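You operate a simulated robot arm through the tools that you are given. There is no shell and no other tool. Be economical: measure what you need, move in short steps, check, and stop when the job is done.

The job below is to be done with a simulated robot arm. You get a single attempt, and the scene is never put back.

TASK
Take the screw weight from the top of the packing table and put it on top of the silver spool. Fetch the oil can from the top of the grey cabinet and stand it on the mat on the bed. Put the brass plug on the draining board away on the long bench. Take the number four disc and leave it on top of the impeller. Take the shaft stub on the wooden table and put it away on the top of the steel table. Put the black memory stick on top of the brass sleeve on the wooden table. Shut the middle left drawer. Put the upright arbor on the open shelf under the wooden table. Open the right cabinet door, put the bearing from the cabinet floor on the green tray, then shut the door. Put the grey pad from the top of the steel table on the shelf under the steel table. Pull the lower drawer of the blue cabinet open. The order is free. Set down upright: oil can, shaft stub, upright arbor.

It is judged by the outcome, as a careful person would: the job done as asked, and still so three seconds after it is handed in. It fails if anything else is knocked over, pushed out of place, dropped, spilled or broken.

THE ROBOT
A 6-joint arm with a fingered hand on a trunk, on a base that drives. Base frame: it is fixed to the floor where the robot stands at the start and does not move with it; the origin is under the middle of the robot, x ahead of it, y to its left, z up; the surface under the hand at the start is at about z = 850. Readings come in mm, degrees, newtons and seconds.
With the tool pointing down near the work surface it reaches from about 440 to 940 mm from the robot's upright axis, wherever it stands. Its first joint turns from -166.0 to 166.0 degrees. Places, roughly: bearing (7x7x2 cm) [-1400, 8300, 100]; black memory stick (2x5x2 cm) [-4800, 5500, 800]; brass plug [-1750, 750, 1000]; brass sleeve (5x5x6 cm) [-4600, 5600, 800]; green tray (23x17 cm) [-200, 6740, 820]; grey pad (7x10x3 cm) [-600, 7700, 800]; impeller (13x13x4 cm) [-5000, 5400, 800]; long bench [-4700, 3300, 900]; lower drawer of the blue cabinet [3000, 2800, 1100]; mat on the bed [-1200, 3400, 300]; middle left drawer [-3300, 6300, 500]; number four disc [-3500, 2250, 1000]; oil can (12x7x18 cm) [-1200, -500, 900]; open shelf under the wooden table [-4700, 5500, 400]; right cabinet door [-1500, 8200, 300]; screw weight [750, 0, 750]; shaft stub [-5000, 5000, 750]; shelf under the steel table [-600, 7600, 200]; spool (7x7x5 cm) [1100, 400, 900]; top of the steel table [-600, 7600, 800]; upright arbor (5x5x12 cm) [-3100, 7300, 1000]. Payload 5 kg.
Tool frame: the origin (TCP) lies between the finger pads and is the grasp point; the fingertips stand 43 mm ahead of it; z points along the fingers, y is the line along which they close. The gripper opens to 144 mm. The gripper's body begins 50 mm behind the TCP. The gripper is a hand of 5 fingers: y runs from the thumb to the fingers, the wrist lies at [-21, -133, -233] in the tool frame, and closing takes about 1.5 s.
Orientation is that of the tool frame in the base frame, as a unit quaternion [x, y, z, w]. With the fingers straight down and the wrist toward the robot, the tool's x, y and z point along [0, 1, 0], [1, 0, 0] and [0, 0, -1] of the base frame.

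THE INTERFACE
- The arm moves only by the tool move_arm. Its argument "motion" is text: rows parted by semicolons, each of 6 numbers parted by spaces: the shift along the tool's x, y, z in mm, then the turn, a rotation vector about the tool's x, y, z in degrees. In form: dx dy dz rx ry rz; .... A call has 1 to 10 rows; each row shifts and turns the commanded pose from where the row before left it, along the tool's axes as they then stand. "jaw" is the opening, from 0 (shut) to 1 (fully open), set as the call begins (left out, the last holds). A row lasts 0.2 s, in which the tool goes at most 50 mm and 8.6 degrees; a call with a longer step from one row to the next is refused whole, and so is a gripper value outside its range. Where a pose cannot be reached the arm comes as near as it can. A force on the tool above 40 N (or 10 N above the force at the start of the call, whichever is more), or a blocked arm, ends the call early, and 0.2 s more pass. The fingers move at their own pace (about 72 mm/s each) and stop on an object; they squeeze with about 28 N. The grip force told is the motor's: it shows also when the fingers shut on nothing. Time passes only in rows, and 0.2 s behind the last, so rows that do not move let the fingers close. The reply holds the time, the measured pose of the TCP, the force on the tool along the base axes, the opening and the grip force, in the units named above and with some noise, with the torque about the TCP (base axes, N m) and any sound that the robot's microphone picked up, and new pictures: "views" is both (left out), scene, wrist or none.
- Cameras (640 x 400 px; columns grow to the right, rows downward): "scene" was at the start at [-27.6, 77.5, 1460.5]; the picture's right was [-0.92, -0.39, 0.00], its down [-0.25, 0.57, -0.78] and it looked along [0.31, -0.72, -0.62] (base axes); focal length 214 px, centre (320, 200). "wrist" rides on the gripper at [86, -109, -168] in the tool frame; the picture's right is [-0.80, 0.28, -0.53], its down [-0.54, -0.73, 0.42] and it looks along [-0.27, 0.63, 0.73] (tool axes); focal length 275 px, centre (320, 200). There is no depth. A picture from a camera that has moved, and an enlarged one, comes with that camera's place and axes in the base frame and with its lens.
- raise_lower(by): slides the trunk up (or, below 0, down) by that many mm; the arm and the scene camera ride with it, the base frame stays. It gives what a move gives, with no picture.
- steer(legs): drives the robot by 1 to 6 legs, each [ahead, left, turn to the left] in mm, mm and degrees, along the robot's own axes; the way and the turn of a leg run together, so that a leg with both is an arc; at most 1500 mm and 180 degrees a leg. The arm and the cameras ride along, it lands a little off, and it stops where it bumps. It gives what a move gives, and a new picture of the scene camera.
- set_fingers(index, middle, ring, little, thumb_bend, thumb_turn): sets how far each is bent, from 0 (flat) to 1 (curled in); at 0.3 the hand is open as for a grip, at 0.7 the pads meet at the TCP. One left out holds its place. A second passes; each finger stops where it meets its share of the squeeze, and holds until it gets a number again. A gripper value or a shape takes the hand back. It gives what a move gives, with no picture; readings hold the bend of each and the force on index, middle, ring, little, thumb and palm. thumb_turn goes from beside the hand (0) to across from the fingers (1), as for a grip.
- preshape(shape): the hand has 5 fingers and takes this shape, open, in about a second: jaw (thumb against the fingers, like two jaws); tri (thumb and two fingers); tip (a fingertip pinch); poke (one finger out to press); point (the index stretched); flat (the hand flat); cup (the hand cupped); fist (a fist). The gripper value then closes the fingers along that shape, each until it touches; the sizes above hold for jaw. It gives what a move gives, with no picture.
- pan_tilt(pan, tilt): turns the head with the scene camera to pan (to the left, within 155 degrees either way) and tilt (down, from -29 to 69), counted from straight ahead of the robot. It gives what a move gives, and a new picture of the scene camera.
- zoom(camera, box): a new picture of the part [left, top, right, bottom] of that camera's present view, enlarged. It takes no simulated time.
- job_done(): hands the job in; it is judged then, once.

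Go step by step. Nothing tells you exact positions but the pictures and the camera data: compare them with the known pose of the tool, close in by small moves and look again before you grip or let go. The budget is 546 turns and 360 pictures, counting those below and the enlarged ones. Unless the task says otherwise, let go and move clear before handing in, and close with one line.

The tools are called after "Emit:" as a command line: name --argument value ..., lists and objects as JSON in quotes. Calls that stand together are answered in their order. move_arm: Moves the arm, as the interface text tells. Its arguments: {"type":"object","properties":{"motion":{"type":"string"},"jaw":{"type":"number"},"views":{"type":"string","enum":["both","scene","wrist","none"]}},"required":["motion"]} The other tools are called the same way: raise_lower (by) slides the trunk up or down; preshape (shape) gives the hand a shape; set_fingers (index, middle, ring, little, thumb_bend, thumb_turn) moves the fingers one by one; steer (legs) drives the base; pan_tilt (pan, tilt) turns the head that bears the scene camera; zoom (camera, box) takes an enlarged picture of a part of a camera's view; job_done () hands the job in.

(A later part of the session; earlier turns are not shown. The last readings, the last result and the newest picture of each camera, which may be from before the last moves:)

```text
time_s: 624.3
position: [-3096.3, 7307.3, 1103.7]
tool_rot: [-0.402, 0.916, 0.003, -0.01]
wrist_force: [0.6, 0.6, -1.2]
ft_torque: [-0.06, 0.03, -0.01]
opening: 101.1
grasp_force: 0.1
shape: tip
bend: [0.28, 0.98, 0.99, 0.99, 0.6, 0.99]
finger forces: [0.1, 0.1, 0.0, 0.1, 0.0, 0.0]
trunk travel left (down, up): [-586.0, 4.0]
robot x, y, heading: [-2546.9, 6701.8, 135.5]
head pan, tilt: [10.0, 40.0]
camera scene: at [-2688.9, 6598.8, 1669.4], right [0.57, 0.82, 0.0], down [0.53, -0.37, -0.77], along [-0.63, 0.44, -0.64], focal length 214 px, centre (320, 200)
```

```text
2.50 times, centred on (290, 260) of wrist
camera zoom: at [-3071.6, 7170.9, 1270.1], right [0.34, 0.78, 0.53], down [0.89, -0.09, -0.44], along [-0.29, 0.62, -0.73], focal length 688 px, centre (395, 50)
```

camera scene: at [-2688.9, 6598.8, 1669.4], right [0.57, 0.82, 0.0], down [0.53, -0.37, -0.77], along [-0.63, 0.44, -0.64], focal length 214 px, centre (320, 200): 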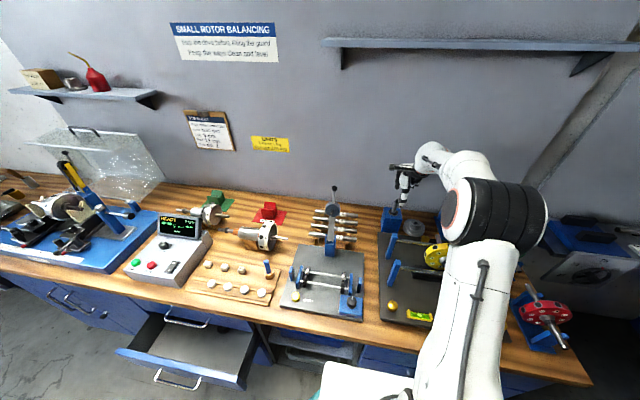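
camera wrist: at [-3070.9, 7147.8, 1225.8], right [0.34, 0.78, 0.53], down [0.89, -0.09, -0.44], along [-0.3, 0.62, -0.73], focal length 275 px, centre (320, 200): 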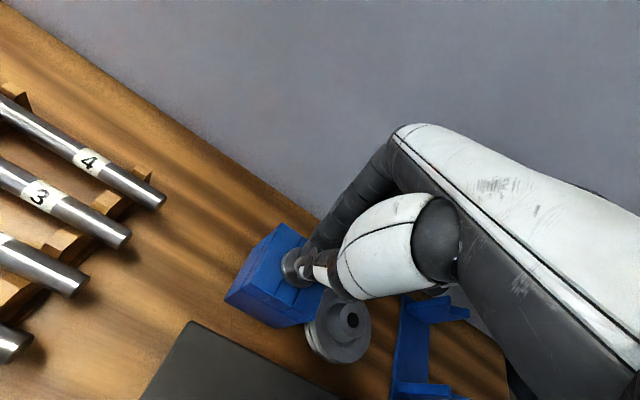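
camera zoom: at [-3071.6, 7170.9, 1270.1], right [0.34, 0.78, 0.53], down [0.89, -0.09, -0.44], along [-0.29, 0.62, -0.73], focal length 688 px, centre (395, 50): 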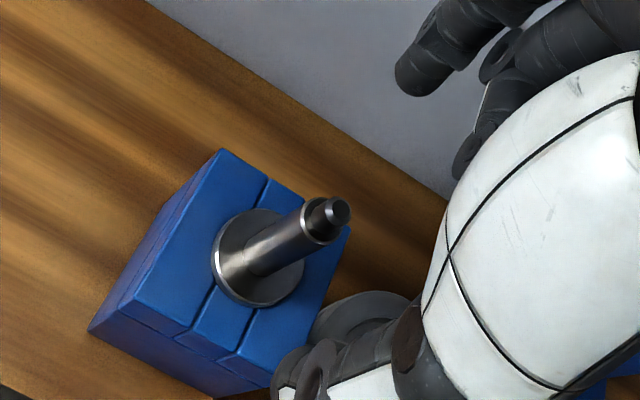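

Now the post is centred below the hand. I lower and pinch it.

Emit:
raise_lower --by -50

Emit:
zoom --camera "wrist" --box '[200, 180, 380, 340]'

```text
time_s: 625.2
position: [-3096.3, 7305.8, 1053.3]
tool_rot: [-0.402, 0.916, 0.003, -0.009]
wrist_force: [0.9, 0.2, -0.2]
ft_torque: [0.03, 0.01, -0.01]
opening: 100.6
grasp_force: 0.2
shape: tip
bend: [0.28, 0.98, 0.99, 0.99, 0.6, 0.99]
finger forces: [0.0, 0.0, 0.0, 0.0, 0.0, 0.0]
trunk travel left (down, up): [-536.0, 54.0]
robot x, y, heading: [-2551.5, 6703.3, 135.2]
head pan, tilt: [10.0, 40.0]
```

```text
2.50 times, centred on (290, 260) of wrist
camera zoom: at [-3071.4, 7170.0, 1220.8], right [0.34, 0.78, 0.53], down [0.89, -0.09, -0.44], along [-0.29, 0.62, -0.73], focal length 688 px, centre (395, 50)
```

zoom: 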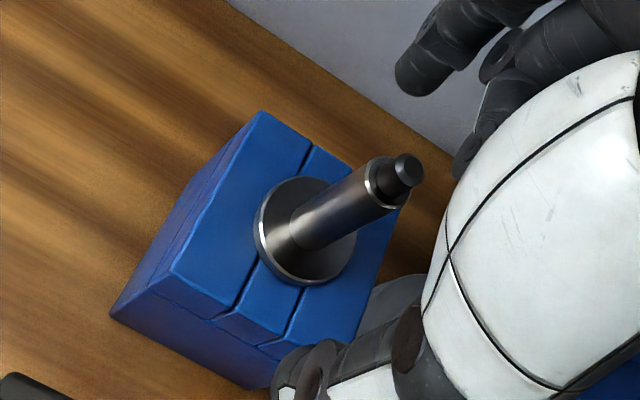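

Emit:
steer --legs '[[6, 0, 0]]'

Emit:
raise_lower --by -27

Emit:
move_arm --motion "0 0 0 0 0 0; 0 0 0 0 0 0; 0 0 0 0 0 0; 0 0 0 0 0 0; 0 0 0 0 0 0; 0 0 0 0 0 0; 0 0 0 0 0 0" --jaw 0 --views "none"

Emit:
zoom --camera "wrist" --box '[200, 180, 380, 340]'

```text
time_s: 625.9
position: [-3099.7, 7311.6, 1052.4]
tool_rot: [-0.402, 0.916, 0.004, -0.009]
wrist_force: [0.5, 0.5, -0.3]
ft_torque: [-0.05, -0.03, 0.0]
opening: 100.8
grasp_force: 0.1
shape: tip
bend: [0.28, 0.98, 0.99, 0.99, 0.6, 0.99]
finger forces: [0.0, 0.0, 0.0, 0.0, 0.0, 0.0]
trunk travel left (down, up): [-536.0, 54.0]
robot x, y, heading: [-2555.4, 6705.5, 135.3]
head pan, tilt: [10.0, 40.0]
camera scene: at [-2693.3, 6602.2, 1619.4], right [0.57, 0.82, 0.0], down [0.53, -0.37, -0.77], along [-0.63, 0.44, -0.64], focal length 214 px, centre (320, 200)
```

scene: 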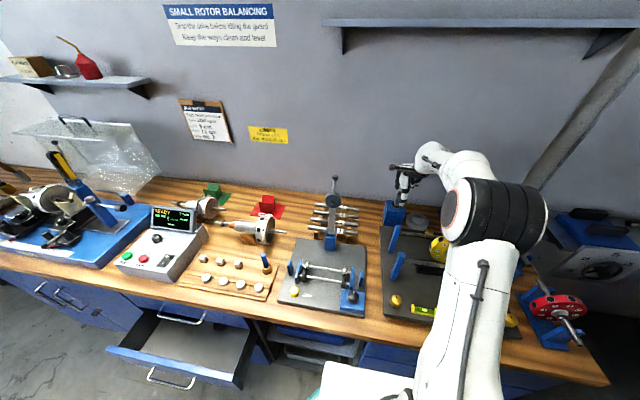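

```text
time_s: 626.7
position: [-3100.6, 7310.9, 1026.2]
tool_rot: [-0.402, 0.915, 0.004, -0.009]
wrist_force: [-0.1, -0.2, 0.6]
ft_torque: [0.01, -0.01, 0.02]
opening: 101.0
grasp_force: 0.0
shape: tip
bend: [0.28, 0.98, 0.99, 0.99, 0.6, 0.99]
finger forces: [0.0, 0.2, 0.1, 0.1, 0.0, 0.0]
trunk travel left (down, up): [-509.0, 81.0]
robot x, y, heading: [-2554.7, 6706.4, 135.4]
head pan, tilt: [10.0, 40.0]
```

```text
time_s: 628.3
position: [-3101.6, 7310.9, 1026.6]
tool_rot: [-0.402, 0.916, 0.004, -0.009]
wrist_force: [0.1, 0.8, 0.2]
ft_torque: [-0.01, -0.01, 0.04]
opening: 13.6
grasp_force: 28.1
shape: tip
bend: [0.71, 1.0, 1.0, 1.0, 0.73, 1.0]
finger forces: [24.7, 0.0, 0.0, 0.0, 24.3, 0.1]
trunk travel left (down, up): [-509.0, 81.0]
robot x, y, heading: [-2555.3, 6706.0, 135.2]
head pan, tilt: [10.0, 40.0]
```

```text
2.50 times, centred on (290, 260) of wrist
camera zoom: at [-3075.8, 7174.3, 1193.1], right [0.34, 0.78, 0.53], down [0.89, -0.09, -0.44], along [-0.29, 0.62, -0.73], focal length 688 px, centre (395, 50)
```

zoom: 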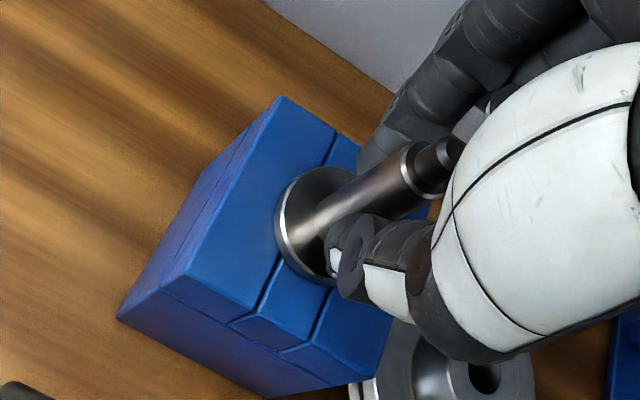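

Gripped. I lift slowly and watch what comes up.

Emit:
raise_lower --by 25

Emit:
zoom --camera "wrist" --box '[200, 180, 380, 340]'

```text
time_s: 629.0
position: [-3100.4, 7310.4, 1051.0]
tool_rot: [-0.402, 0.916, 0.005, -0.01]
wrist_force: [-0.1, 0.3, -3.6]
ft_torque: [0.04, -0.03, 0.0]
opening: 13.5
grasp_force: 28.3
shape: tip
bend: [0.71, 1.0, 1.0, 1.0, 0.73, 1.0]
finger forces: [24.8, 0.1, 0.1, 0.0, 24.2, 0.1]
trunk travel left (down, up): [-534.0, 56.0]
robot x, y, heading: [-2554.7, 6704.3, 135.1]
head pan, tilt: [10.0, 40.0]
```

```text
2.50 times, centred on (290, 260) of wrist
camera zoom: at [-3076.0, 7174.5, 1217.9], right [0.34, 0.78, 0.53], down [0.89, -0.09, -0.44], along [-0.29, 0.62, -0.73], focal length 688 px, centre (395, 50)
```

zoom: 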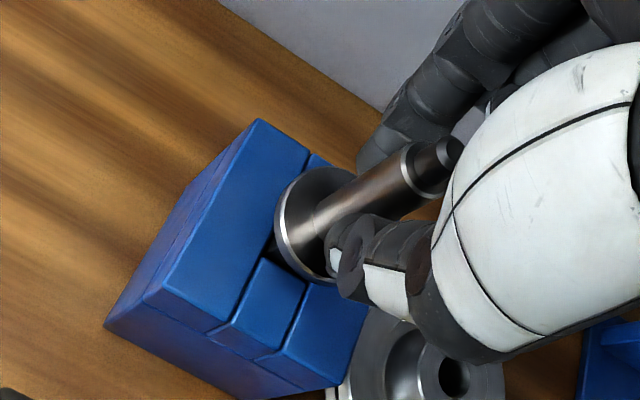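

The arbor comes out of its holder. I lift higher to see its lower end.

Emit:
raise_lower --by 55

Emit:
move_arm --motion "0 0 -30 0 0 0; 0 0 -30 0 0 0; 0 0 0 0 0 0" --views "both"

Emit:
zoom --camera "scene" --box '[365, 140, 445, 240]'

```text
time_s: 629.9
position: [-3101.1, 7310.8, 1106.1]
tool_rot: [-0.402, 0.915, 0.005, -0.009]
wrist_force: [-0.5, 0.6, -3.7]
ft_torque: [0.0, -0.02, 0.0]
opening: 13.3
grasp_force: 28.1
shape: tip
bend: [0.71, 1.0, 1.0, 1.0, 0.73, 1.0]
finger forces: [24.7, 0.1, 0.0, 0.1, 24.2, 0.0]
trunk travel left (down, up): [-589.0, 1.0]
robot x, y, heading: [-2557.1, 6706.9, 135.0]
head pan, tilt: [10.0, 40.0]
```

```text
time_s: 630.7
position: [-3086.6, 7312.6, 1159.4]
tool_rot: [-0.407, 0.913, 0.005, -0.013]
wrist_force: [0.6, -0.2, -3.0]
ft_torque: [-0.01, 0.0, 0.01]
opening: 13.6
grasp_force: 28.0
shape: tip
bend: [0.71, 1.0, 1.0, 1.0, 0.73, 1.0]
finger forces: [24.6, 0.1, 0.0, 0.0, 24.3, 0.1]
out of reach, approached as far as the arm can: row 1, 2
trunk travel left (down, up): [-589.0, 1.0]
robot x, y, heading: [-2555.8, 6701.6, 135.4]
head pan, tilt: [10.0, 40.0]
camera scene: at [-2693.2, 6602.4, 1672.4], right [0.57, 0.82, 0.0], down [0.53, -0.37, -0.77], along [-0.63, 0.44, -0.64], focal length 214 px, centre (320, 200)
camera wrist: at [-3058.2, 7177.2, 1325.9], right [0.34, 0.78, 0.52], down [0.89, -0.08, -0.45], along [-0.31, 0.62, -0.72], focal length 275 px, centre (320, 200)
```

scene: 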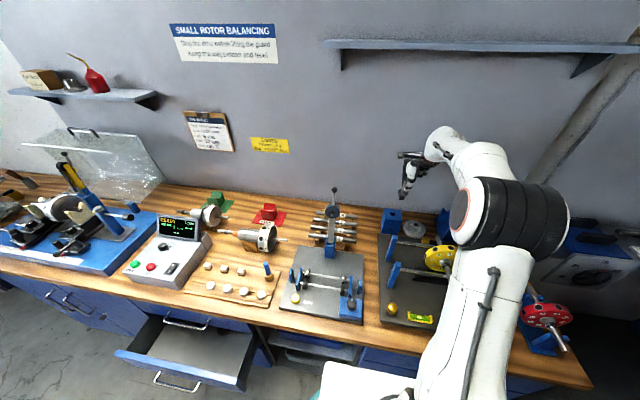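
wrist: 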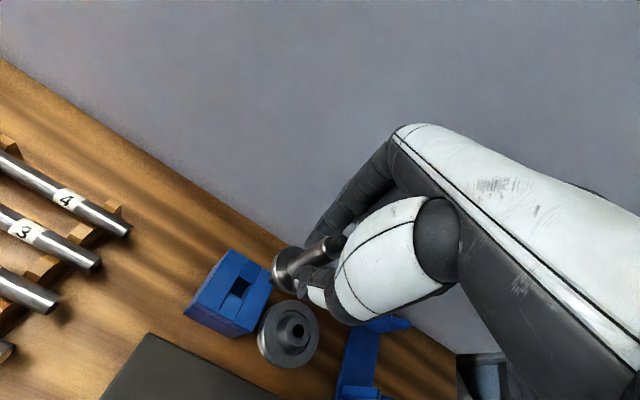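

```text
4.00 times, centred on (405, 190) of scene
camera zoom: at [-2693.2, 6602.4, 1672.4], right [0.57, 0.82, 0.0], down [0.53, -0.37, -0.77], along [-0.63, 0.44, -0.64], focal length 858 px, centre (-20, 240)
```

zoom: 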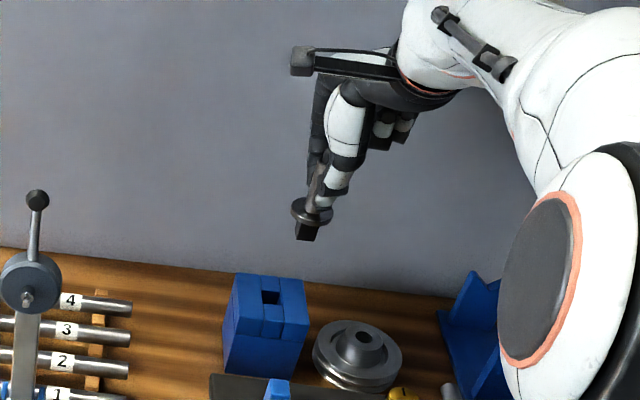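

The arbor has a square foot below its flange; it hangs upright. I shift left to clear the rails, then back away from the bench.

Emit:
steer --legs '[[0, 105, 0], [-330, 0, 0]]'

Emit:
zoom --camera "scene" --box '[230, 130, 470, 330]'

```text
time_s: 633.7
position: [-2926.1, 7004.7, 1161.2]
tool_rot: [-0.407, 0.913, 0.007, -0.014]
wrist_force: [0.1, -0.7, -1.6]
ft_torque: [0.01, 0.01, -0.03]
opening: 13.4
grasp_force: 28.0
shape: tip
bend: [0.71, 1.0, 1.0, 1.0, 0.73, 1.0]
finger forces: [24.7, 0.0, 0.0, 0.0, 24.3, 0.1]
trunk travel left (down, up): [-589.0, 1.0]
robot x, y, heading: [-2391.7, 6397.5, 135.6]
head pan, tilt: [10.0, 40.0]
camera scene: at [-2532.0, 6294.3, 1672.4], right [0.57, 0.82, 0.0], down [0.53, -0.37, -0.77], along [-0.63, 0.44, -0.64], focal length 214 px, centre (320, 200)
```

scene: 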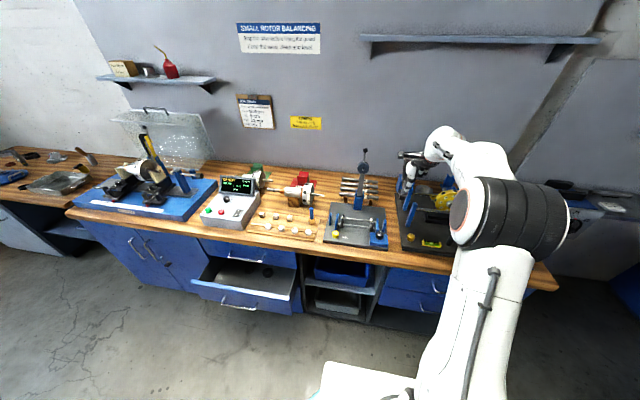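

```text
2.00 times, centred on (350, 230) of scene
camera zoom: at [-2532.0, 6294.3, 1672.4], right [0.57, 0.82, 0.0], down [0.53, -0.37, -0.77], along [-0.63, 0.44, -0.64], focal length 429 px, centre (260, 140)
```

zoom: 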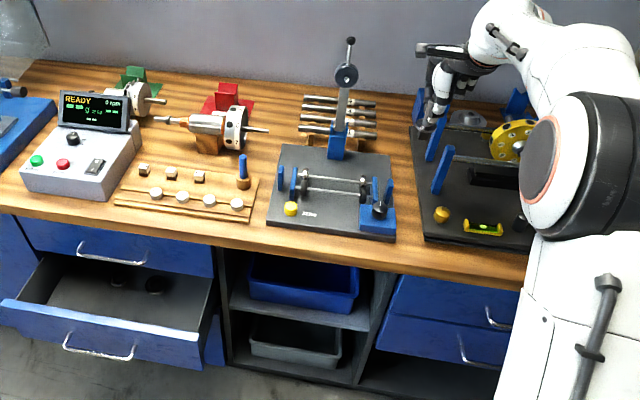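

Emit:
steer --legs '[[-130, 0, 0], [0, 1450, 0], [0, 800, 0]]'

Emit:
pan_tilt --pan 5 --tilt 42

```text
time_s: 645.7
position: [-4416.9, 5286.4, 1159.8]
tool_rot: [-0.411, 0.911, 0.007, -0.014]
wrist_force: [0.8, 0.7, -3.6]
ft_torque: [0.0, -0.02, -0.02]
opening: 13.3
grasp_force: 27.8
shape: tip
bend: [0.71, 1.0, 1.0, 1.0, 0.73, 1.0]
finger forces: [24.8, 0.0, 0.0, 0.0, 24.3, 0.1]
trunk travel left (down, up): [-589.0, 1.0]
robot x, y, heading: [-3881.7, 4683.4, 136.0]
head pan, tilt: [10.0, 40.0]
camera scene: at [-4016.3, 4580.1, 1672.4], right [0.56, 0.83, 0.0], down [0.53, -0.36, -0.77], along [-0.63, 0.43, -0.64], focal length 214 px, centre (320, 200)
```

scene: 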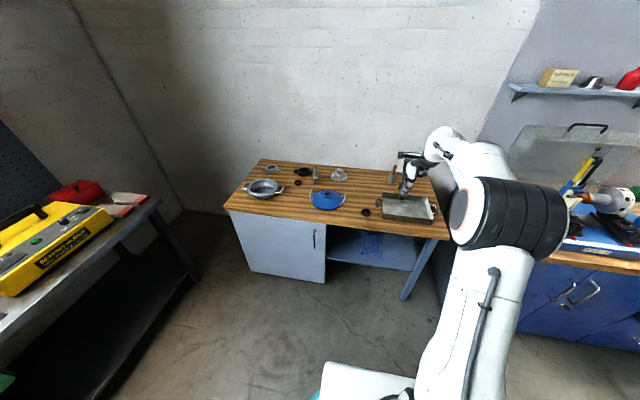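

```text
time_s: 646.4
position: [-4416.7, 5287.7, 1159.2]
tool_rot: [-0.412, 0.911, 0.007, -0.014]
wrist_force: [1.1, 0.2, -3.2]
ft_torque: [0.04, 0.0, -0.01]
opening: 13.4
grasp_force: 27.6
shape: tip
bend: [0.71, 1.0, 1.0, 1.0, 0.73, 1.0]
finger forces: [24.8, 0.1, 0.0, 0.0, 24.4, 0.1]
trunk travel left (down, up): [-589.0, 1.0]
robot x, y, heading: [-3881.3, 4688.2, 135.7]
head pan, tilt: [5.0, 42.0]
camera scene: at [-4010.6, 4585.3, 1669.5], right [0.63, 0.78, 0.0], down [0.52, -0.42, -0.74], along [-0.58, 0.47, -0.67], focal length 214 px, centre (320, 200)
```

scene: 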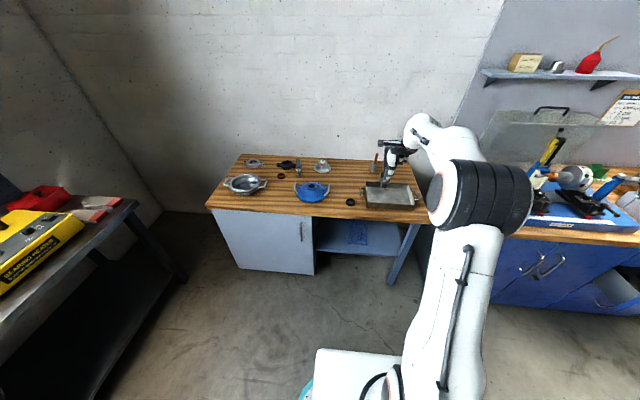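

I back off a little, lower the trunk, and look at the open shelf under the wooden table.

Emit:
steer --legs '[[-150, 60, 0]]'

Emit:
raise_lower --by -400

Emit:
raise_lower --by -150

Emit:
pan_tilt --pan 5 --tilt 25

Emit:
zoom --camera "scene" --box '[200, 150, 460, 330]'

```text
time_s: 647.8
position: [-4349.3, 5140.6, 1159.8]
tool_rot: [-0.411, 0.912, 0.006, -0.014]
wrist_force: [-0.2, 0.0, -1.9]
ft_torque: [0.03, 0.04, -0.02]
opening: 13.3
grasp_force: 28.0
shape: tip
bend: [0.71, 1.0, 1.0, 1.0, 0.73, 1.0]
finger forces: [24.8, 0.1, 0.1, 0.0, 24.4, 0.1]
trunk travel left (down, up): [-589.0, 1.0]
robot x, y, heading: [-3814.4, 4538.9, 135.7]
head pan, tilt: [5.0, 42.0]
camera scene: at [-3944.6, 4437.2, 1669.5], right [0.63, 0.78, 0.0], down [0.52, -0.42, -0.74], along [-0.58, 0.47, -0.67], focal length 214 px, centre (320, 200)
```

scene: 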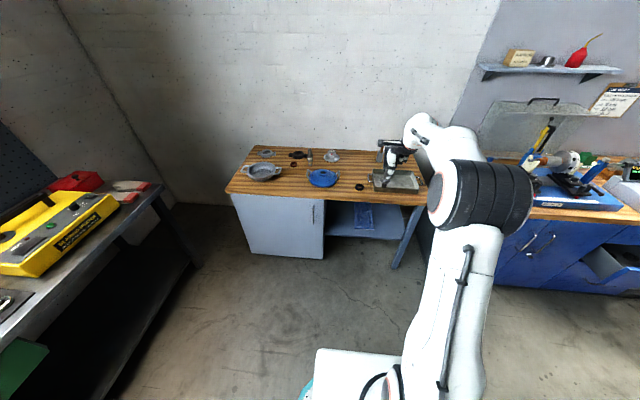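

```text
time_s: 651.6
position: [-4350.0, 5140.8, 760.5]
tool_rot: [-0.412, 0.911, 0.006, -0.014]
wrist_force: [0.6, -0.3, -3.6]
ft_torque: [0.01, -0.04, -0.01]
opening: 13.5
grasp_force: 27.9
shape: tip
bend: [0.71, 1.0, 1.0, 1.0, 0.73, 1.0]
finger forces: [24.8, 0.0, 0.0, 0.1, 24.4, 0.0]
trunk travel left (down, up): [-189.0, 401.0]
robot x, y, heading: [-3812.2, 4542.0, 135.6]
head pan, tilt: [5.0, 42.0]
```

```text
time_s: 653.4
position: [-4350.5, 5141.2, 610.7]
tool_rot: [-0.41, 0.912, 0.006, -0.014]
wrist_force: [-0.4, 0.1, -3.6]
ft_torque: [-0.01, -0.02, -0.02]
opening: 13.4
grasp_force: 28.0
shape: tip
bend: [0.71, 1.0, 1.0, 1.0, 0.73, 1.0]
finger forces: [24.8, 0.0, 0.0, 0.0, 24.5, 0.0]
trunk travel left (down, up): [-39.0, 551.0]
robot x, y, heading: [-3812.9, 4538.7, 136.0]
head pan, tilt: [5.0, 42.0]
```

```text
time_s: 654.2
position: [-4349.1, 5140.2, 610.8]
tool_rot: [-0.412, 0.911, 0.006, -0.013]
wrist_force: [0.8, -0.3, -3.4]
ft_torque: [0.0, -0.02, 0.01]
opening: 13.6
grasp_force: 28.1
shape: tip
bend: [0.71, 1.0, 1.0, 1.0, 0.73, 1.0]
finger forces: [24.7, 0.1, 0.0, 0.1, 24.4, 0.0]
trunk travel left (down, up): [-39.0, 551.0]
robot x, y, heading: [-3811.2, 4533.3, 135.7]
head pan, tilt: [5.0, 25.0]
camera scene: at [-3951.6, 4443.4, 1145.6], right [0.63, 0.78, 0.0], down [0.33, -0.27, -0.91], along [-0.7, 0.57, -0.42], focal length 214 px, centre (320, 200)
```

scene: 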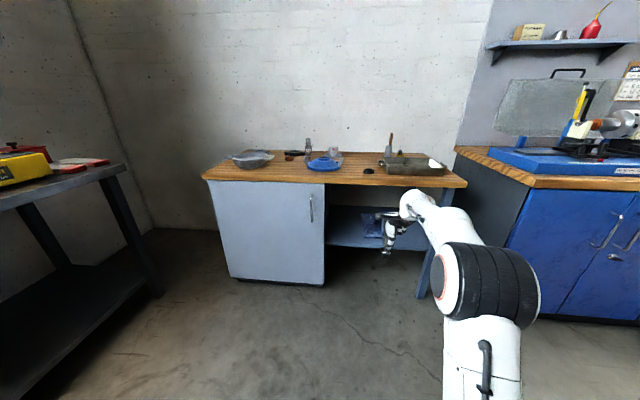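

```text
2.22 times, centred on (330, 240) of scene
camera zoom: at [-3951.6, 4443.4, 1145.6], right [0.63, 0.78, 0.0], down [0.33, -0.27, -0.91], along [-0.7, 0.57, -0.42], focal length 477 px, centre (298, 111)
```

zoom: 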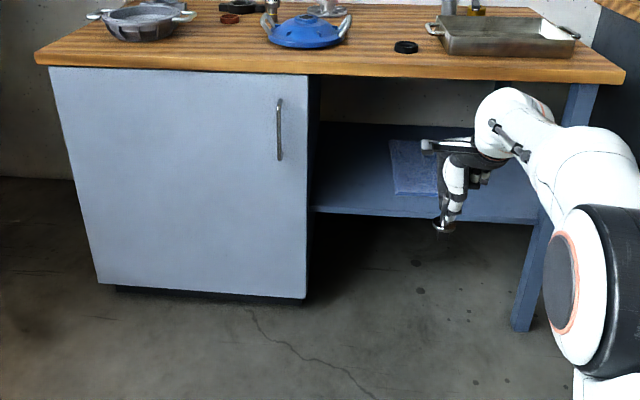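

The shelf is flush with the table front, with a cloth on it. There's free space left of the cloth. I lower the arm here first to check it responds.

Emit:
move_arm --motion "0 0 30 0 0 0; 0 0 30 0 0 0; 0 0 0 0 0 0" --views "none"

```text
time_s: 655.0
position: [-4352.4, 5139.3, 549.4]
tool_rot: [-0.412, 0.911, 0.006, -0.014]
wrist_force: [-0.8, -0.1, -2.9]
ft_torque: [-0.01, 0.0, 0.02]
opening: 13.3
grasp_force: 28.0
shape: tip
bend: [0.71, 1.0, 1.0, 1.0, 0.73, 1.0]
finger forces: [24.7, 0.1, 0.0, 0.0, 24.4, 0.0]
trunk travel left (down, up): [-39.0, 551.0]
robot x, y, heading: [-3811.1, 4533.7, 135.8]
head pan, tilt: [5.0, 25.0]
```

Emit:
steer --legs '[[0, 177, 0], [170, 0, 0]]'

Emit:
move_arm --motion "0 0 0 0 0 0" --views "wrist"

Emit:
zoom --camera "scene" --box '[280, 150, 480, 310]'

```text
time_s: 657.5
position: [-4597.3, 5130.0, 549.6]
tool_rot: [-0.411, 0.912, 0.006, -0.014]
wrist_force: [1.3, 0.5, -3.4]
ft_torque: [0.04, 0.02, -0.04]
opening: 13.7
grasp_force: 28.1
shape: tip
bend: [0.71, 1.0, 1.0, 1.0, 0.73, 1.0]
finger forces: [24.7, 0.1, 0.0, 0.0, 24.3, 0.0]
trunk travel left (down, up): [-39.0, 551.0]
robot x, y, heading: [-4060.3, 4527.6, 135.9]
head pan, tilt: [5.0, 25.0]
camera scene: at [-4197.2, 4433.3, 1145.7], right [0.63, 0.78, 0.0], down [0.33, -0.27, -0.91], along [-0.7, 0.57, -0.42], focal length 214 px, centre (320, 200)
```

scene: 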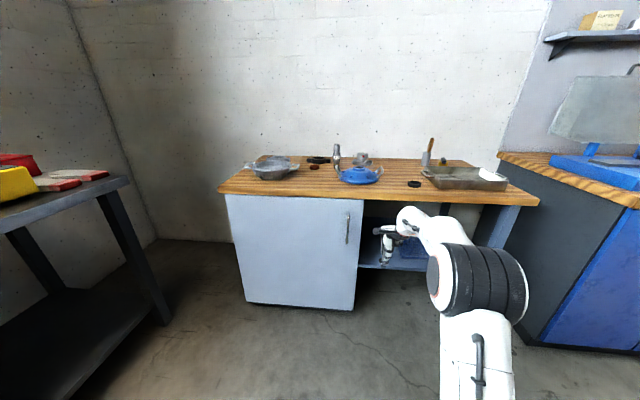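

```text
time_s: 657.9
position: [-4597.1, 5130.6, 549.8]
tool_rot: [-0.41, 0.912, 0.006, -0.013]
wrist_force: [0.3, 0.4, -3.4]
ft_torque: [-0.02, -0.01, 0.02]
opening: 13.5
grasp_force: 28.7
shape: tip
bend: [0.71, 1.0, 1.0, 1.0, 0.73, 1.0]
finger forces: [24.7, 0.0, 0.0, 0.0, 24.3, 0.1]
trunk travel left (down, up): [-39.0, 551.0]
robot x, y, heading: [-4057.4, 4526.8, 135.5]
head pan, tilt: [5.0, 25.0]
camera wrist: at [-4568.2, 4994.4, 715.3], right [0.33, 0.79, 0.52], down [0.89, -0.07, -0.45], along [-0.31, 0.61, -0.72], focal length 275 px, centre (320, 200)
```

wrist: 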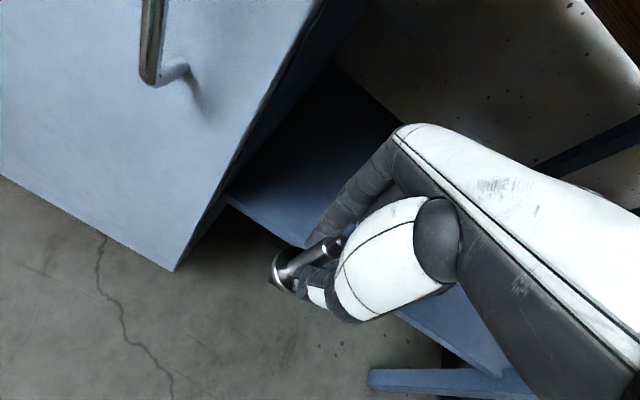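

```text
2.50 times, centred on (380, 230) of scene
camera zoom: at [-4197.2, 4433.3, 1145.7], right [0.63, 0.78, 0.0], down [0.33, -0.27, -0.91], along [-0.7, 0.57, -0.42], focal length 536 px, centre (170, 125)
```

zoom: 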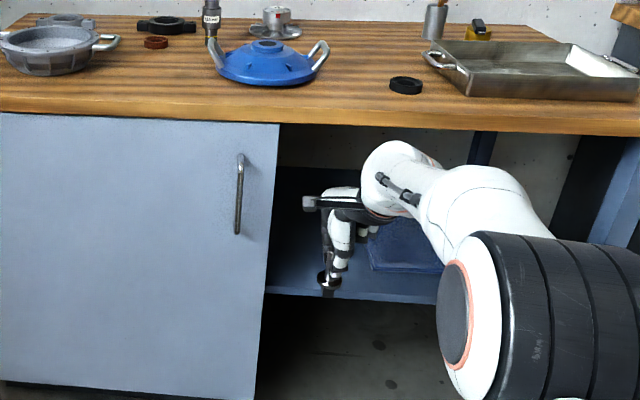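

Emit:
steer --legs '[[85, 0, 0]]'

Emit:
zoom --camera "scene" --box '[290, 170, 450, 290]'

Emit:
move_arm --motion "0 0 0 0 0 0" --views "wrist"

```text
time_s: 659.0
position: [-4659.2, 5189.1, 548.8]
tool_rot: [-0.412, 0.911, 0.006, -0.013]
wrist_force: [0.2, 0.7, -3.1]
ft_torque: [0.02, 0.01, 0.05]
opening: 13.4
grasp_force: 27.8
shape: tip
bend: [0.71, 1.0, 1.0, 1.0, 0.73, 1.0]
finger forces: [24.7, 0.1, 0.1, 0.1, 24.2, 0.1]
trunk travel left (down, up): [-39.0, 551.0]
robot x, y, heading: [-4118.7, 4586.7, 136.1]
head pan, tilt: [5.0, 25.0]
```

```text
refused: no pictures are left
```

```text
time_s: 659.4
position: [-4659.3, 5189.1, 549.4]
tool_rot: [-0.412, 0.911, 0.005, -0.013]
wrist_force: [0.7, 0.2, -4.0]
ft_torque: [-0.01, 0.0, 0.0]
opening: 13.4
grasp_force: 28.1
shape: tip
bend: [0.71, 1.0, 1.0, 1.0, 0.73, 1.0]
finger forces: [24.7, 0.0, 0.1, 0.0, 24.3, 0.1]
trunk travel left (down, up): [-39.0, 551.0]
robot x, y, heading: [-4121.1, 4586.6, 135.9]
head pan, tilt: [5.0, 25.0]
no pictures are left
```

No pictures remain, so I continue by coordinates and force. I go 35 mm further in and then lower to contact.

Emit:
steer --legs '[[35, 0, 0]]'

Emit:
move_arm --motion "0 0 10 0 0 0; 0 0 10 0 0 0; 0 0 8 0 0 0; 0 0 0 0 0 0" --views "none"

```text
time_s: 660.3
position: [-4683.4, 5212.5, 548.7]
tool_rot: [-0.412, 0.911, 0.007, -0.014]
wrist_force: [0.3, 0.2, -3.3]
ft_torque: [0.04, -0.01, -0.02]
opening: 13.6
grasp_force: 27.4
shape: tip
bend: [0.71, 1.0, 1.0, 1.0, 0.73, 1.0]
finger forces: [24.6, 0.1, 0.1, 0.0, 24.3, 0.1]
trunk travel left (down, up): [-39.0, 551.0]
robot x, y, heading: [-4140.8, 4615.7, 136.0]
head pan, tilt: [5.0, 25.0]
```

```text
time_s: 661.3
position: [-4683.4, 5212.4, 520.2]
tool_rot: [-0.412, 0.911, 0.006, -0.013]
wrist_force: [-1.0, 0.5, -2.8]
ft_torque: [0.0, 0.0, -0.03]
opening: 13.3
grasp_force: 27.6
shape: tip
bend: [0.71, 1.0, 1.0, 1.0, 0.73, 1.0]
finger forces: [24.7, 0.0, 0.1, 0.0, 24.4, 0.0]
trunk travel left (down, up): [-39.0, 551.0]
robot x, y, heading: [-4146.2, 4610.7, 135.7]
head pan, tilt: [5.0, 25.0]
no pictures are left
```

Emit:
steer --legs '[[12, 0, 0]]'

Emit:
move_arm --motion "0 0 3 0.46 -0.43 0; 0 0 3 0 0 0; 0 0 3 0 0 0; 0 0 2 0 0 0; 0 0 2 0 0 0; 0 0 2 0 0 0; 0 0 0 0 0 0" --views "none"

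```text
time_s: 662.0
position: [-4693.7, 5220.5, 520.6]
tool_rot: [-0.412, 0.911, 0.005, -0.013]
wrist_force: [0.3, -0.2, -3.5]
ft_torque: [-0.02, 0.01, -0.01]
opening: 13.3
grasp_force: 28.2
shape: tip
bend: [0.71, 1.0, 1.0, 1.0, 0.73, 1.0]
finger forces: [24.8, 0.0, 0.0, 0.1, 24.4, 0.1]
trunk travel left (down, up): [-39.0, 551.0]
robot x, y, heading: [-4153.2, 4620.6, 135.8]
head pan, tilt: [5.0, 25.0]
```

```text
time_s: 663.6
position: [-4693.6, 5221.6, 505.9]
tool_rot: [-0.412, 0.911, 0.003, -0.009]
wrist_force: [-0.4, 0.4, -2.8]
ft_torque: [0.02, 0.01, 0.02]
opening: 13.6
grasp_force: 28.1
shape: tip
bend: [0.71, 1.0, 1.0, 1.0, 0.73, 1.0]
finger forces: [24.7, 0.1, 0.0, 0.0, 24.3, 0.1]
trunk travel left (down, up): [-39.0, 551.0]
robot x, y, heading: [-4156.1, 4619.9, 135.8]
head pan, tilt: [5.0, 25.0]
no pictures are left
```

Still free. I continue down in small steps.

Emit:
move_arm --motion "0 0 2 0 0 0; 0 0 2 0 0 0; 0 0 2 0 0 0; 0 0 2 0 0 0; 0 0 2 0 0 0; 0 0 0 0 0 0" --views "none"

```text
time_s: 665.0
position: [-4694.0, 5221.6, 495.7]
tool_rot: [-0.411, 0.912, 0.003, -0.009]
wrist_force: [-0.1, 0.0, -3.8]
ft_torque: [-0.02, 0.01, -0.01]
opening: 13.5
grasp_force: 28.1
shape: tip
bend: [0.71, 1.0, 1.0, 1.0, 0.73, 1.0]
finger forces: [24.7, 0.0, 0.0, 0.0, 24.3, 0.1]
trunk travel left (down, up): [-39.0, 551.0]
robot x, y, heading: [-4150.8, 4617.8, 135.6]
head pan, tilt: [5.0, 25.0]
no pictures are left
```

Emit:
move_arm --motion "0 0 2 0 0 0; 0 0 2 0 0 0; 0 0 1.5 0 0 0; 0 0 1.5 0 0 0; 0 0 1.5 0 0 0; 0 0 0 0 0 0" --views "none"

```text
time_s: 666.4
position: [-4694.9, 5221.0, 488.5]
tool_rot: [-0.411, 0.911, 0.003, -0.008]
wrist_force: [-0.2, 0.2, -3.0]
ft_torque: [-0.01, -0.01, 0.01]
opening: 13.3
grasp_force: 28.0
shape: tip
bend: [0.71, 1.0, 1.0, 1.0, 0.73, 1.0]
finger forces: [24.7, 0.0, 0.0, 0.1, 24.3, 0.1]
trunk travel left (down, up): [-39.0, 551.0]
robot x, y, heading: [-4149.0, 4618.8, 135.9]
head pan, tilt: [5.0, 25.0]
no pictures are left
```

Emit:
move_arm --motion "0 0 2 0 0 0; 0 0 1.5 0 0 0; 0 0 1.5 0 0 0; 0 0 1.5 0 0 0; 0 0 1.5 0 0 0; 0 0 0 0 0 0" --views "none"

```text
time_s: 667.8
position: [-4694.5, 5221.6, 478.7]
tool_rot: [-0.412, 0.911, 0.004, -0.009]
wrist_force: [-0.1, -0.2, -2.9]
ft_torque: [0.02, -0.01, 0.01]
opening: 13.3
grasp_force: 27.8
shape: tip
bend: [0.71, 1.0, 1.0, 1.0, 0.73, 1.0]
finger forces: [24.8, 0.0, 0.0, 0.0, 24.3, 0.0]
trunk travel left (down, up): [-39.0, 551.0]
robot x, y, heading: [-4154.5, 4619.2, 136.0]
head pan, tilt: [5.0, 25.0]
no pictures are left
```

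Emit:
move_arm --motion "0 0 2 0 0 0; 0 0 1.5 0 0 0; 0 0 1.5 0 0 0; 0 0 1.5 0 0 0; 0 0 1.5 0 0 0; 0 0 0 0 0 0" --views "none"

```text
time_s: 669.2
position: [-4694.4, 5221.9, 474.6]
tool_rot: [-0.411, 0.912, 0.007, -0.009]
wrist_force: [3.4, -1.1, 17.7]
ft_torque: [-0.07, -0.16, -0.02]
opening: 14.2
grasp_force: 28.1
shape: tip
bend: [0.71, 1.0, 1.0, 1.0, 0.73, 1.0]
finger forces: [26.4, 0.0, 0.0, 0.0, 30.5, 0.0]
trunk travel left (down, up): [-39.0, 551.0]
robot x, y, heading: [-4153.1, 4619.4, 135.9]
head pan, tilt: [5.0, 25.0]
no pictures are left
```

Contact, but the pressure centre suggests the far edge, so I lift slightly, go 22 mm deeper and set down again.

Emit:
move_arm --motion "0 0 -6 0 0 0; 0 0 -4 0 0 0; 0 0 0 0 0 0" --views "none"

Emit:
steer --legs '[[22, 0, 0]]'

Emit:
move_arm --motion "0 0 4 0 0 0; 0 0 2 0 0 0; 0 0 1.5 0 0 0; 0 0 0 0 0 0" --views "none"

```text
time_s: 670.0
position: [-4694.6, 5221.2, 481.1]
tool_rot: [-0.412, 0.911, 0.003, -0.008]
wrist_force: [0.9, 0.4, -3.4]
ft_torque: [-0.02, -0.05, 0.0]
opening: 13.6
grasp_force: 27.7
shape: tip
bend: [0.71, 1.0, 1.0, 1.0, 0.73, 1.0]
finger forces: [26.0, 0.0, 0.0, 0.0, 25.6, 0.0]
trunk travel left (down, up): [-39.0, 551.0]
robot x, y, heading: [-4154.0, 4618.4, 136.0]
head pan, tilt: [5.0, 25.0]
no pictures are left
```

```text
time_s: 670.8
position: [-4709.3, 5236.5, 481.4]
tool_rot: [-0.411, 0.912, 0.004, -0.009]
wrist_force: [-0.1, 0.0, -3.2]
ft_torque: [0.0, 0.01, 0.04]
opening: 14.1
grasp_force: 28.3
shape: tip
bend: [0.71, 1.0, 1.0, 1.0, 0.73, 1.0]
finger forces: [26.1, 0.0, 0.0, 0.0, 25.6, 0.0]
trunk travel left (down, up): [-39.0, 551.0]
robot x, y, heading: [-4170.6, 4636.5, 135.9]
head pan, tilt: [5.0, 25.0]
```

```text
time_s: 671.8
position: [-4709.7, 5238.0, 474.2]
tool_rot: [-0.411, 0.912, 0.004, -0.009]
wrist_force: [1.8, -1.7, 6.9]
ft_torque: [-0.07, -0.11, 0.06]
opening: 14.2
grasp_force: 28.3
shape: tip
bend: [0.71, 1.0, 1.0, 1.0, 0.73, 1.0]
finger forces: [26.1, 0.0, 0.1, 0.1, 28.0, 0.1]
trunk travel left (down, up): [-39.0, 551.0]
robot x, y, heading: [-4169.1, 4635.3, 136.0]
head pan, tilt: [5.0, 25.0]
no pictures are left
```

Contact again at the same height, so the shelf carries it. I release gently.

Emit:
move_arm --motion "0 0 0 0 0 0; 0 0 0 0 0 0; 0 0 0 0 0 0" --jaw 0.15 --views "none"

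```text
time_s: 672.6
position: [-4709.7, 5237.0, 472.8]
tool_rot: [-0.411, 0.911, 0.003, -0.008]
wrist_force: [0.1, 0.5, 0.6]
ft_torque: [0.02, 0.04, -0.01]
opening: 21.5
grasp_force: 0.1
shape: tip
bend: [0.72, 0.98, 0.99, 0.99, 0.74, 1.0]
finger forces: [0.0, 0.3, 0.0, 0.0, 0.0, 0.0]
trunk travel left (down, up): [-39.0, 551.0]
robot x, y, heading: [-4168.3, 4633.8, 135.9]
head pan, tilt: [5.0, 25.0]
no pictures are left
```

It stands free between the fingers. I open wider and slide out sideways to the right, since there's little height above.

Emit:
move_arm --motion "0 0 0 0 0 0; 0 0 0 0 0 0; 0 0 0 0 0 0; 0 0 0 0 0 0" --jaw 0.55 --views "none"

Emit:
steer --legs '[[0, -75, 0]]'

```text
time_s: 673.6
position: [-4709.3, 5237.1, 473.0]
tool_rot: [-0.411, 0.912, 0.004, -0.008]
wrist_force: [0.4, -0.2, -1.0]
ft_torque: [0.02, 0.0, -0.03]
opening: 78.4
grasp_force: 0.1
shape: tip
bend: [0.73, 0.98, 0.99, 0.99, 0.68, 1.0]
finger forces: [0.0, 0.3, 0.0, 0.0, 0.0, 0.1]
trunk travel left (down, up): [-39.0, 551.0]
robot x, y, heading: [-4167.9, 4638.6, 136.1]
head pan, tilt: [5.0, 25.0]
no pictures are left
```

```text
time_s: 674.7
position: [-4657.2, 5288.9, 472.2]
tool_rot: [-0.411, 0.912, 0.004, -0.009]
wrist_force: [-0.5, -0.5, -1.1]
ft_torque: [0.01, 0.0, -0.01]
opening: 78.4
grasp_force: 0.1
shape: tip
bend: [0.73, 0.98, 0.99, 0.99, 0.68, 1.0]
finger forces: [0.1, 0.0, 0.0, 0.0, 0.0, 0.0]
trunk travel left (down, up): [-39.0, 551.0]
robot x, y, heading: [-4118.5, 4691.5, 135.9]
head pan, tilt: [5.0, 25.0]
```

The arbor is placed and the hand slid clear without any force. I back out, then prepare to shut the drawer, whose handle I triangulated at (-3175, 6241, 567).

Emit:
steer --legs '[[-300, 0, 0]]'

Emit:
preshape --shape "jaw"

Emit:
move_arm --motion "0 -30 -20 0 0 0; 0 -30 -20 0 0 0; 0 -30 -20 0 0 0; 0 -30 -20 0 0 0; 0 -30 -20 0 0 0; 0 0 0 0 0 0; 0 0 0 0 0 0; 0 0 0 0 0 0" --jaw 0 --views "none"

```text
time_s: 676.7
position: [-4443.6, 5083.5, 473.4]
tool_rot: [-0.411, 0.912, 0.004, -0.008]
wrist_force: [0.6, 0.3, 1.0]
ft_torque: [0.02, -0.02, -0.03]
opening: 78.6
grasp_force: 0.0
shape: tip
bend: [0.73, 0.98, 0.99, 0.99, 0.68, 1.0]
finger forces: [0.0, 0.0, 0.0, 0.1, 0.1, 0.0]
trunk travel left (down, up): [-39.0, 551.0]
robot x, y, heading: [-3900.3, 4479.7, 135.9]
head pan, tilt: [5.0, 25.0]
```

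```text
time_s: 677.6
position: [-4442.9, 5083.4, 474.8]
tool_rot: [-0.411, 0.912, 0.004, -0.009]
wrist_force: [0.0, 0.5, 0.3]
ft_torque: [-0.01, -0.01, 0.04]
opening: 143.9
grasp_force: 0.1
shape: jaw
bend: [0.3, 0.3, 0.3, 0.3, 0.3, 0.98]
finger forces: [0.0, 0.1, 0.1, 0.1, 0.1, 0.0]
trunk travel left (down, up): [-39.0, 551.0]
robot x, y, heading: [-3897.9, 4479.0, 136.1]
head pan, tilt: [5.0, 25.0]
```

```text
time_s: 679.4
position: [-4330.6, 4983.5, 572.6]
tool_rot: [-0.41, 0.912, 0.003, -0.008]
wrist_force: [-0.5, 0.0, 0.5]
ft_torque: [-0.01, 0.01, 0.03]
opening: 0.1
grasp_force: 27.9
shape: jaw
bend: [0.7, 0.7, 0.7, 0.7, 0.59, 1.0]
finger forces: [0.0, 0.0, 0.0, 0.0, 0.0, 0.0]
trunk travel left (down, up): [-39.0, 551.0]
robot x, y, heading: [-3901.6, 4479.1, 135.8]
head pan, tilt: [5.0, 25.0]
no pictures are left
```

The hand is at the right height. I strafe right to line up with the drawer handle.

Emit:
steer --legs '[[-40, -1400, 0], [0, -307, 0]]'

```text
time_s: 688.1
position: [-3114.0, 6185.4, 571.0]
tool_rot: [-0.412, 0.911, 0.004, -0.009]
wrist_force: [-0.2, 0.1, 0.1]
ft_torque: [0.04, -0.02, 0.0]
opening: 0.1
grasp_force: 28.3
shape: jaw
bend: [0.7, 0.7, 0.7, 0.7, 0.59, 1.0]
finger forces: [0.1, 0.1, 0.0, 0.0, 0.0, 0.0]
trunk travel left (down, up): [-39.0, 551.0]
robot x, y, heading: [-2685.4, 5687.6, 136.0]
head pan, tilt: [5.0, 25.0]
```

Lined up. I push forward in steps, watching the force.

Emit:
steer --legs '[[90, 0, 0]]'

Emit:
steer --legs '[[60, 0, 0]]'

```text
time_s: 689.2
position: [-3179.4, 6250.0, 570.3]
tool_rot: [-0.412, 0.911, 0.004, -0.008]
wrist_force: [0.0, 0.9, -0.2]
ft_torque: [0.01, 0.0, -0.01]
opening: 0.0
grasp_force: 28.4
shape: jaw
bend: [0.7, 0.7, 0.7, 0.7, 0.59, 1.0]
finger forces: [0.0, 0.0, 0.0, 0.0, 0.1, 0.1]
trunk travel left (down, up): [-39.0, 551.0]
robot x, y, heading: [-2748.0, 5746.1, 135.9]
head pan, tilt: [5.0, 25.0]
```

```text
time_s: 690.2
position: [-3222.7, 6290.7, 570.5]
tool_rot: [-0.413, 0.911, 0.004, -0.008]
wrist_force: [0.0, 0.2, -0.6]
ft_torque: [0.01, -0.01, -0.05]
opening: 0.0
grasp_force: 27.8
shape: jaw
bend: [0.7, 0.7, 0.7, 0.7, 0.59, 1.0]
finger forces: [0.0, 0.0, 0.0, 0.0, 0.0, 0.0]
trunk travel left (down, up): [-39.0, 551.0]
robot x, y, heading: [-2798.6, 5790.3, 136.0]
head pan, tilt: [5.0, 25.0]
```

Emit:
steer --legs '[[60, 0, 0]]'

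Emit:
steer --legs '[[40, 0, 0]]'

```text
time_s: 691.2
position: [-3252.8, 6321.8, 571.2]
tool_rot: [-0.415, 0.91, 0.002, -0.006]
wrist_force: [12.6, -14.1, 14.6]
ft_torque: [0.38, 0.03, -0.44]
opening: 0.1
grasp_force: 27.8
shape: jaw
bend: [0.7, 0.7, 0.7, 0.7, 0.6, 1.0]
finger forces: [0.1, 15.5, 8.0, 0.1, 0.0, 0.0]
trunk travel left (down, up): [-39.0, 551.0]
robot x, y, heading: [-2829.4, 5824.9, 135.9]
head pan, tilt: [5.0, 25.0]
stopped in leg 1: the force on the tool passed its limit at 51 N (the readings are from after the stop); the commanded pose is now the measured one
```

```text
time_s: 691.9
position: [-3253.5, 6321.8, 571.3]
tool_rot: [-0.416, 0.909, -0.001, -0.005]
wrist_force: [18.4, -21.2, 19.2]
ft_torque: [0.48, 0.01, -0.57]
opening: 0.0
grasp_force: 27.5
shape: jaw
bend: [0.7, 0.7, 0.7, 0.7, 0.6, 1.0]
finger forces: [0.1, 23.3, 10.0, 0.0, 0.0, 0.0]
trunk travel left (down, up): [-39.0, 551.0]
robot x, y, heading: [-2830.8, 5825.7, 136.1]
head pan, tilt: [5.0, 25.0]
stopped in leg 1: the force on the tool passed its limit at 63 N (the readings are from after the stop); the commanded pose is now the measured one
```

A hard stop came earlier than expected; probably my knuckles met the closed top drawer's handle above. I back off, lower the hand about 80 mm, and push again.

Emit:
steer --legs '[[-190, 0, 0]]'

Emit:
raise_lower --by -39

Emit:
move_arm --motion "0 0 20 0 0 0; 0 0 20 0 0 0; 0 0 0 0 0 0" --views "none"

```text
time_s: 693.5
position: [-3118.7, 6192.5, 571.7]
tool_rot: [-0.415, 0.91, -0.001, -0.005]
wrist_force: [-0.5, 0.1, 0.6]
ft_torque: [0.01, -0.01, 0.03]
opening: 0.2
grasp_force: 28.3
shape: jaw
bend: [0.7, 0.7, 0.7, 0.7, 0.6, 1.0]
finger forces: [0.0, 0.0, 0.0, 0.1, 0.0, 0.0]
trunk travel left (down, up): [-39.0, 551.0]
robot x, y, heading: [-2692.2, 5693.0, 136.4]
head pan, tilt: [5.0, 25.0]
```

```text
time_s: 694.3
position: [-3118.8, 6192.7, 530.4]
tool_rot: [-0.416, 0.909, -0.002, -0.005]
wrist_force: [-0.1, -0.3, -0.1]
ft_torque: [0.05, 0.02, -0.01]
opening: 0.0
grasp_force: 27.9
shape: jaw
bend: [0.7, 0.7, 0.7, 0.7, 0.6, 1.0]
finger forces: [0.0, 0.0, 0.0, 0.1, 0.1, 0.1]
trunk travel left (down, up): [0.0, 590.0]
robot x, y, heading: [-2695.9, 5690.2, 136.1]
head pan, tilt: [5.0, 25.0]
```

```text
time_s: 695.1
position: [-3118.6, 6190.9, 490.5]
tool_rot: [-0.416, 0.909, -0.001, -0.004]
wrist_force: [0.3, 0.2, -0.3]
ft_torque: [0.0, 0.01, 0.01]
opening: 0.2
grasp_force: 28.0
shape: jaw
bend: [0.7, 0.7, 0.7, 0.7, 0.6, 1.0]
finger forces: [0.0, 0.0, 0.1, 0.0, 0.0, 0.1]
trunk travel left (down, up): [0.0, 590.0]
robot x, y, heading: [-2697.3, 5692.6, 136.0]
head pan, tilt: [5.0, 25.0]
no pictures are left
```

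Emit:
steer --legs '[[70, 0, 0]]'

Emit:
steer --legs '[[40, 0, 0]]'

Emit:
steer --legs '[[40, 0, 0]]'

```text
time_s: 696.1
position: [-3168.5, 6241.4, 489.8]
tool_rot: [-0.415, 0.91, -0.002, -0.005]
wrist_force: [-0.7, 0.1, -0.2]
ft_torque: [0.02, -0.04, 0.02]
opening: 0.0
grasp_force: 28.5
shape: jaw
bend: [0.7, 0.7, 0.7, 0.7, 0.6, 1.0]
finger forces: [0.0, 0.0, 0.1, 0.1, 0.0, 0.1]
trunk travel left (down, up): [0.0, 590.0]
robot x, y, heading: [-2747.4, 5742.6, 136.0]
head pan, tilt: [5.0, 25.0]
```

```text
time_s: 697.0
position: [-3198.1, 6268.5, 490.3]
tool_rot: [-0.416, 0.909, -0.001, -0.004]
wrist_force: [0.4, 0.0, 0.0]
ft_torque: [0.04, -0.03, 0.02]
opening: 0.1
grasp_force: 28.2
shape: jaw
bend: [0.7, 0.7, 0.7, 0.7, 0.6, 1.0]
finger forces: [0.1, 0.0, 0.0, 0.0, 0.0, 0.0]
trunk travel left (down, up): [0.0, 590.0]
robot x, y, heading: [-2771.2, 5769.2, 136.1]
head pan, tilt: [5.0, 25.0]
```

```text
time_s: 697.9
position: [-3227.2, 6295.5, 491.2]
tool_rot: [-0.416, 0.909, -0.002, -0.005]
wrist_force: [0.8, -1.1, -0.5]
ft_torque: [-0.01, 0.02, -0.04]
opening: 0.0
grasp_force: 28.1
shape: jaw
bend: [0.7, 0.7, 0.7, 0.7, 0.6, 1.0]
finger forces: [0.0, 0.0, 0.2, 0.0, 0.1, 0.0]
trunk travel left (down, up): [0.0, 590.0]
robot x, y, heading: [-2798.8, 5795.5, 135.8]
head pan, tilt: [5.0, 25.0]
```

Emit:
steer --legs '[[30, 0, 0]]'

Emit:
steer --legs '[[30, 0, 0]]'

```text
time_s: 698.7
position: [-3231.8, 6301.2, 491.8]
tool_rot: [-0.418, 0.909, -0.003, -0.002]
wrist_force: [10.1, -10.4, 6.6]
ft_torque: [1.07, 0.93, -0.14]
opening: 0.1
grasp_force: 27.7
shape: jaw
bend: [0.7, 0.7, 0.7, 0.7, 0.6, 1.0]
finger forces: [0.1, 14.6, 0.0, 0.0, 0.1, 0.0]
trunk travel left (down, up): [0.0, 590.0]
robot x, y, heading: [-2810.1, 5806.6, 135.9]
head pan, tilt: [5.0, 25.0]
stopped in leg 1: the force on the tool passed its limit at 79 N (the readings are from after the stop); the commanded pose is now the measured one
```

```text
time_s: 699.4
position: [-3231.3, 6301.0, 490.5]
tool_rot: [-0.419, 0.908, -0.005, -0.002]
wrist_force: [12.3, -13.6, 8.9]
ft_torque: [1.38, 1.25, -0.18]
opening: 0.0
grasp_force: 28.3
shape: jaw
bend: [0.7, 0.7, 0.7, 0.7, 0.6, 1.0]
finger forces: [0.0, 19.0, 0.1, 0.0, 0.0, 0.1]
trunk travel left (down, up): [0.0, 590.0]
robot x, y, heading: [-2810.5, 5806.9, 135.8]
head pan, tilt: [5.0, 25.0]
stopped in leg 1: the force on the tool passed its limit at 79 N (the readings are from after the stop); the commanded pose is now the measured one
```

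It stops hard against something at handle height, so the drawer is probably shut. To verify without pictures, I probe the drawer face beside the handle and compare with the closed top drawer above.

Emit:
steer --legs '[[-80, 0, 0], [0, -140, 0], [80, 0, 0]]'

Emit:
steer --legs '[[60, 0, 0]]'

```text
time_s: 702.0
position: [-3135.5, 6402.3, 489.1]
tool_rot: [-0.419, 0.908, -0.006, -0.001]
wrist_force: [-0.5, -0.6, 0.2]
ft_torque: [0.01, 0.02, 0.01]
opening: 0.0
grasp_force: 28.5
shape: jaw
bend: [0.7, 0.7, 0.7, 0.7, 0.6, 1.0]
finger forces: [0.0, 0.0, 0.1, 0.0, 0.1, 0.1]
trunk travel left (down, up): [0.0, 590.0]
robot x, y, heading: [-2713.3, 5909.0, 136.1]
head pan, tilt: [5.0, 25.0]
```

```text
time_s: 703.0
position: [-3162.6, 6426.2, 485.0]
tool_rot: [-0.424, 0.906, -0.012, 0.002]
wrist_force: [3.2, -2.9, 0.9]
ft_torque: [0.29, 0.28, -0.09]
opening: 0.1
grasp_force: 27.6
shape: jaw
bend: [0.7, 0.7, 0.7, 0.7, 0.6, 1.0]
finger forces: [0.0, 4.5, 0.0, 0.1, 0.0, 0.0]
trunk travel left (down, up): [0.0, 590.0]
robot x, y, heading: [-2748.4, 5935.0, 135.8]
head pan, tilt: [5.0, 25.0]
stopped in leg 1: the force on the tool passed its limit at 150 N (the readings are from after the stop); the commanded pose is now the measured one
```

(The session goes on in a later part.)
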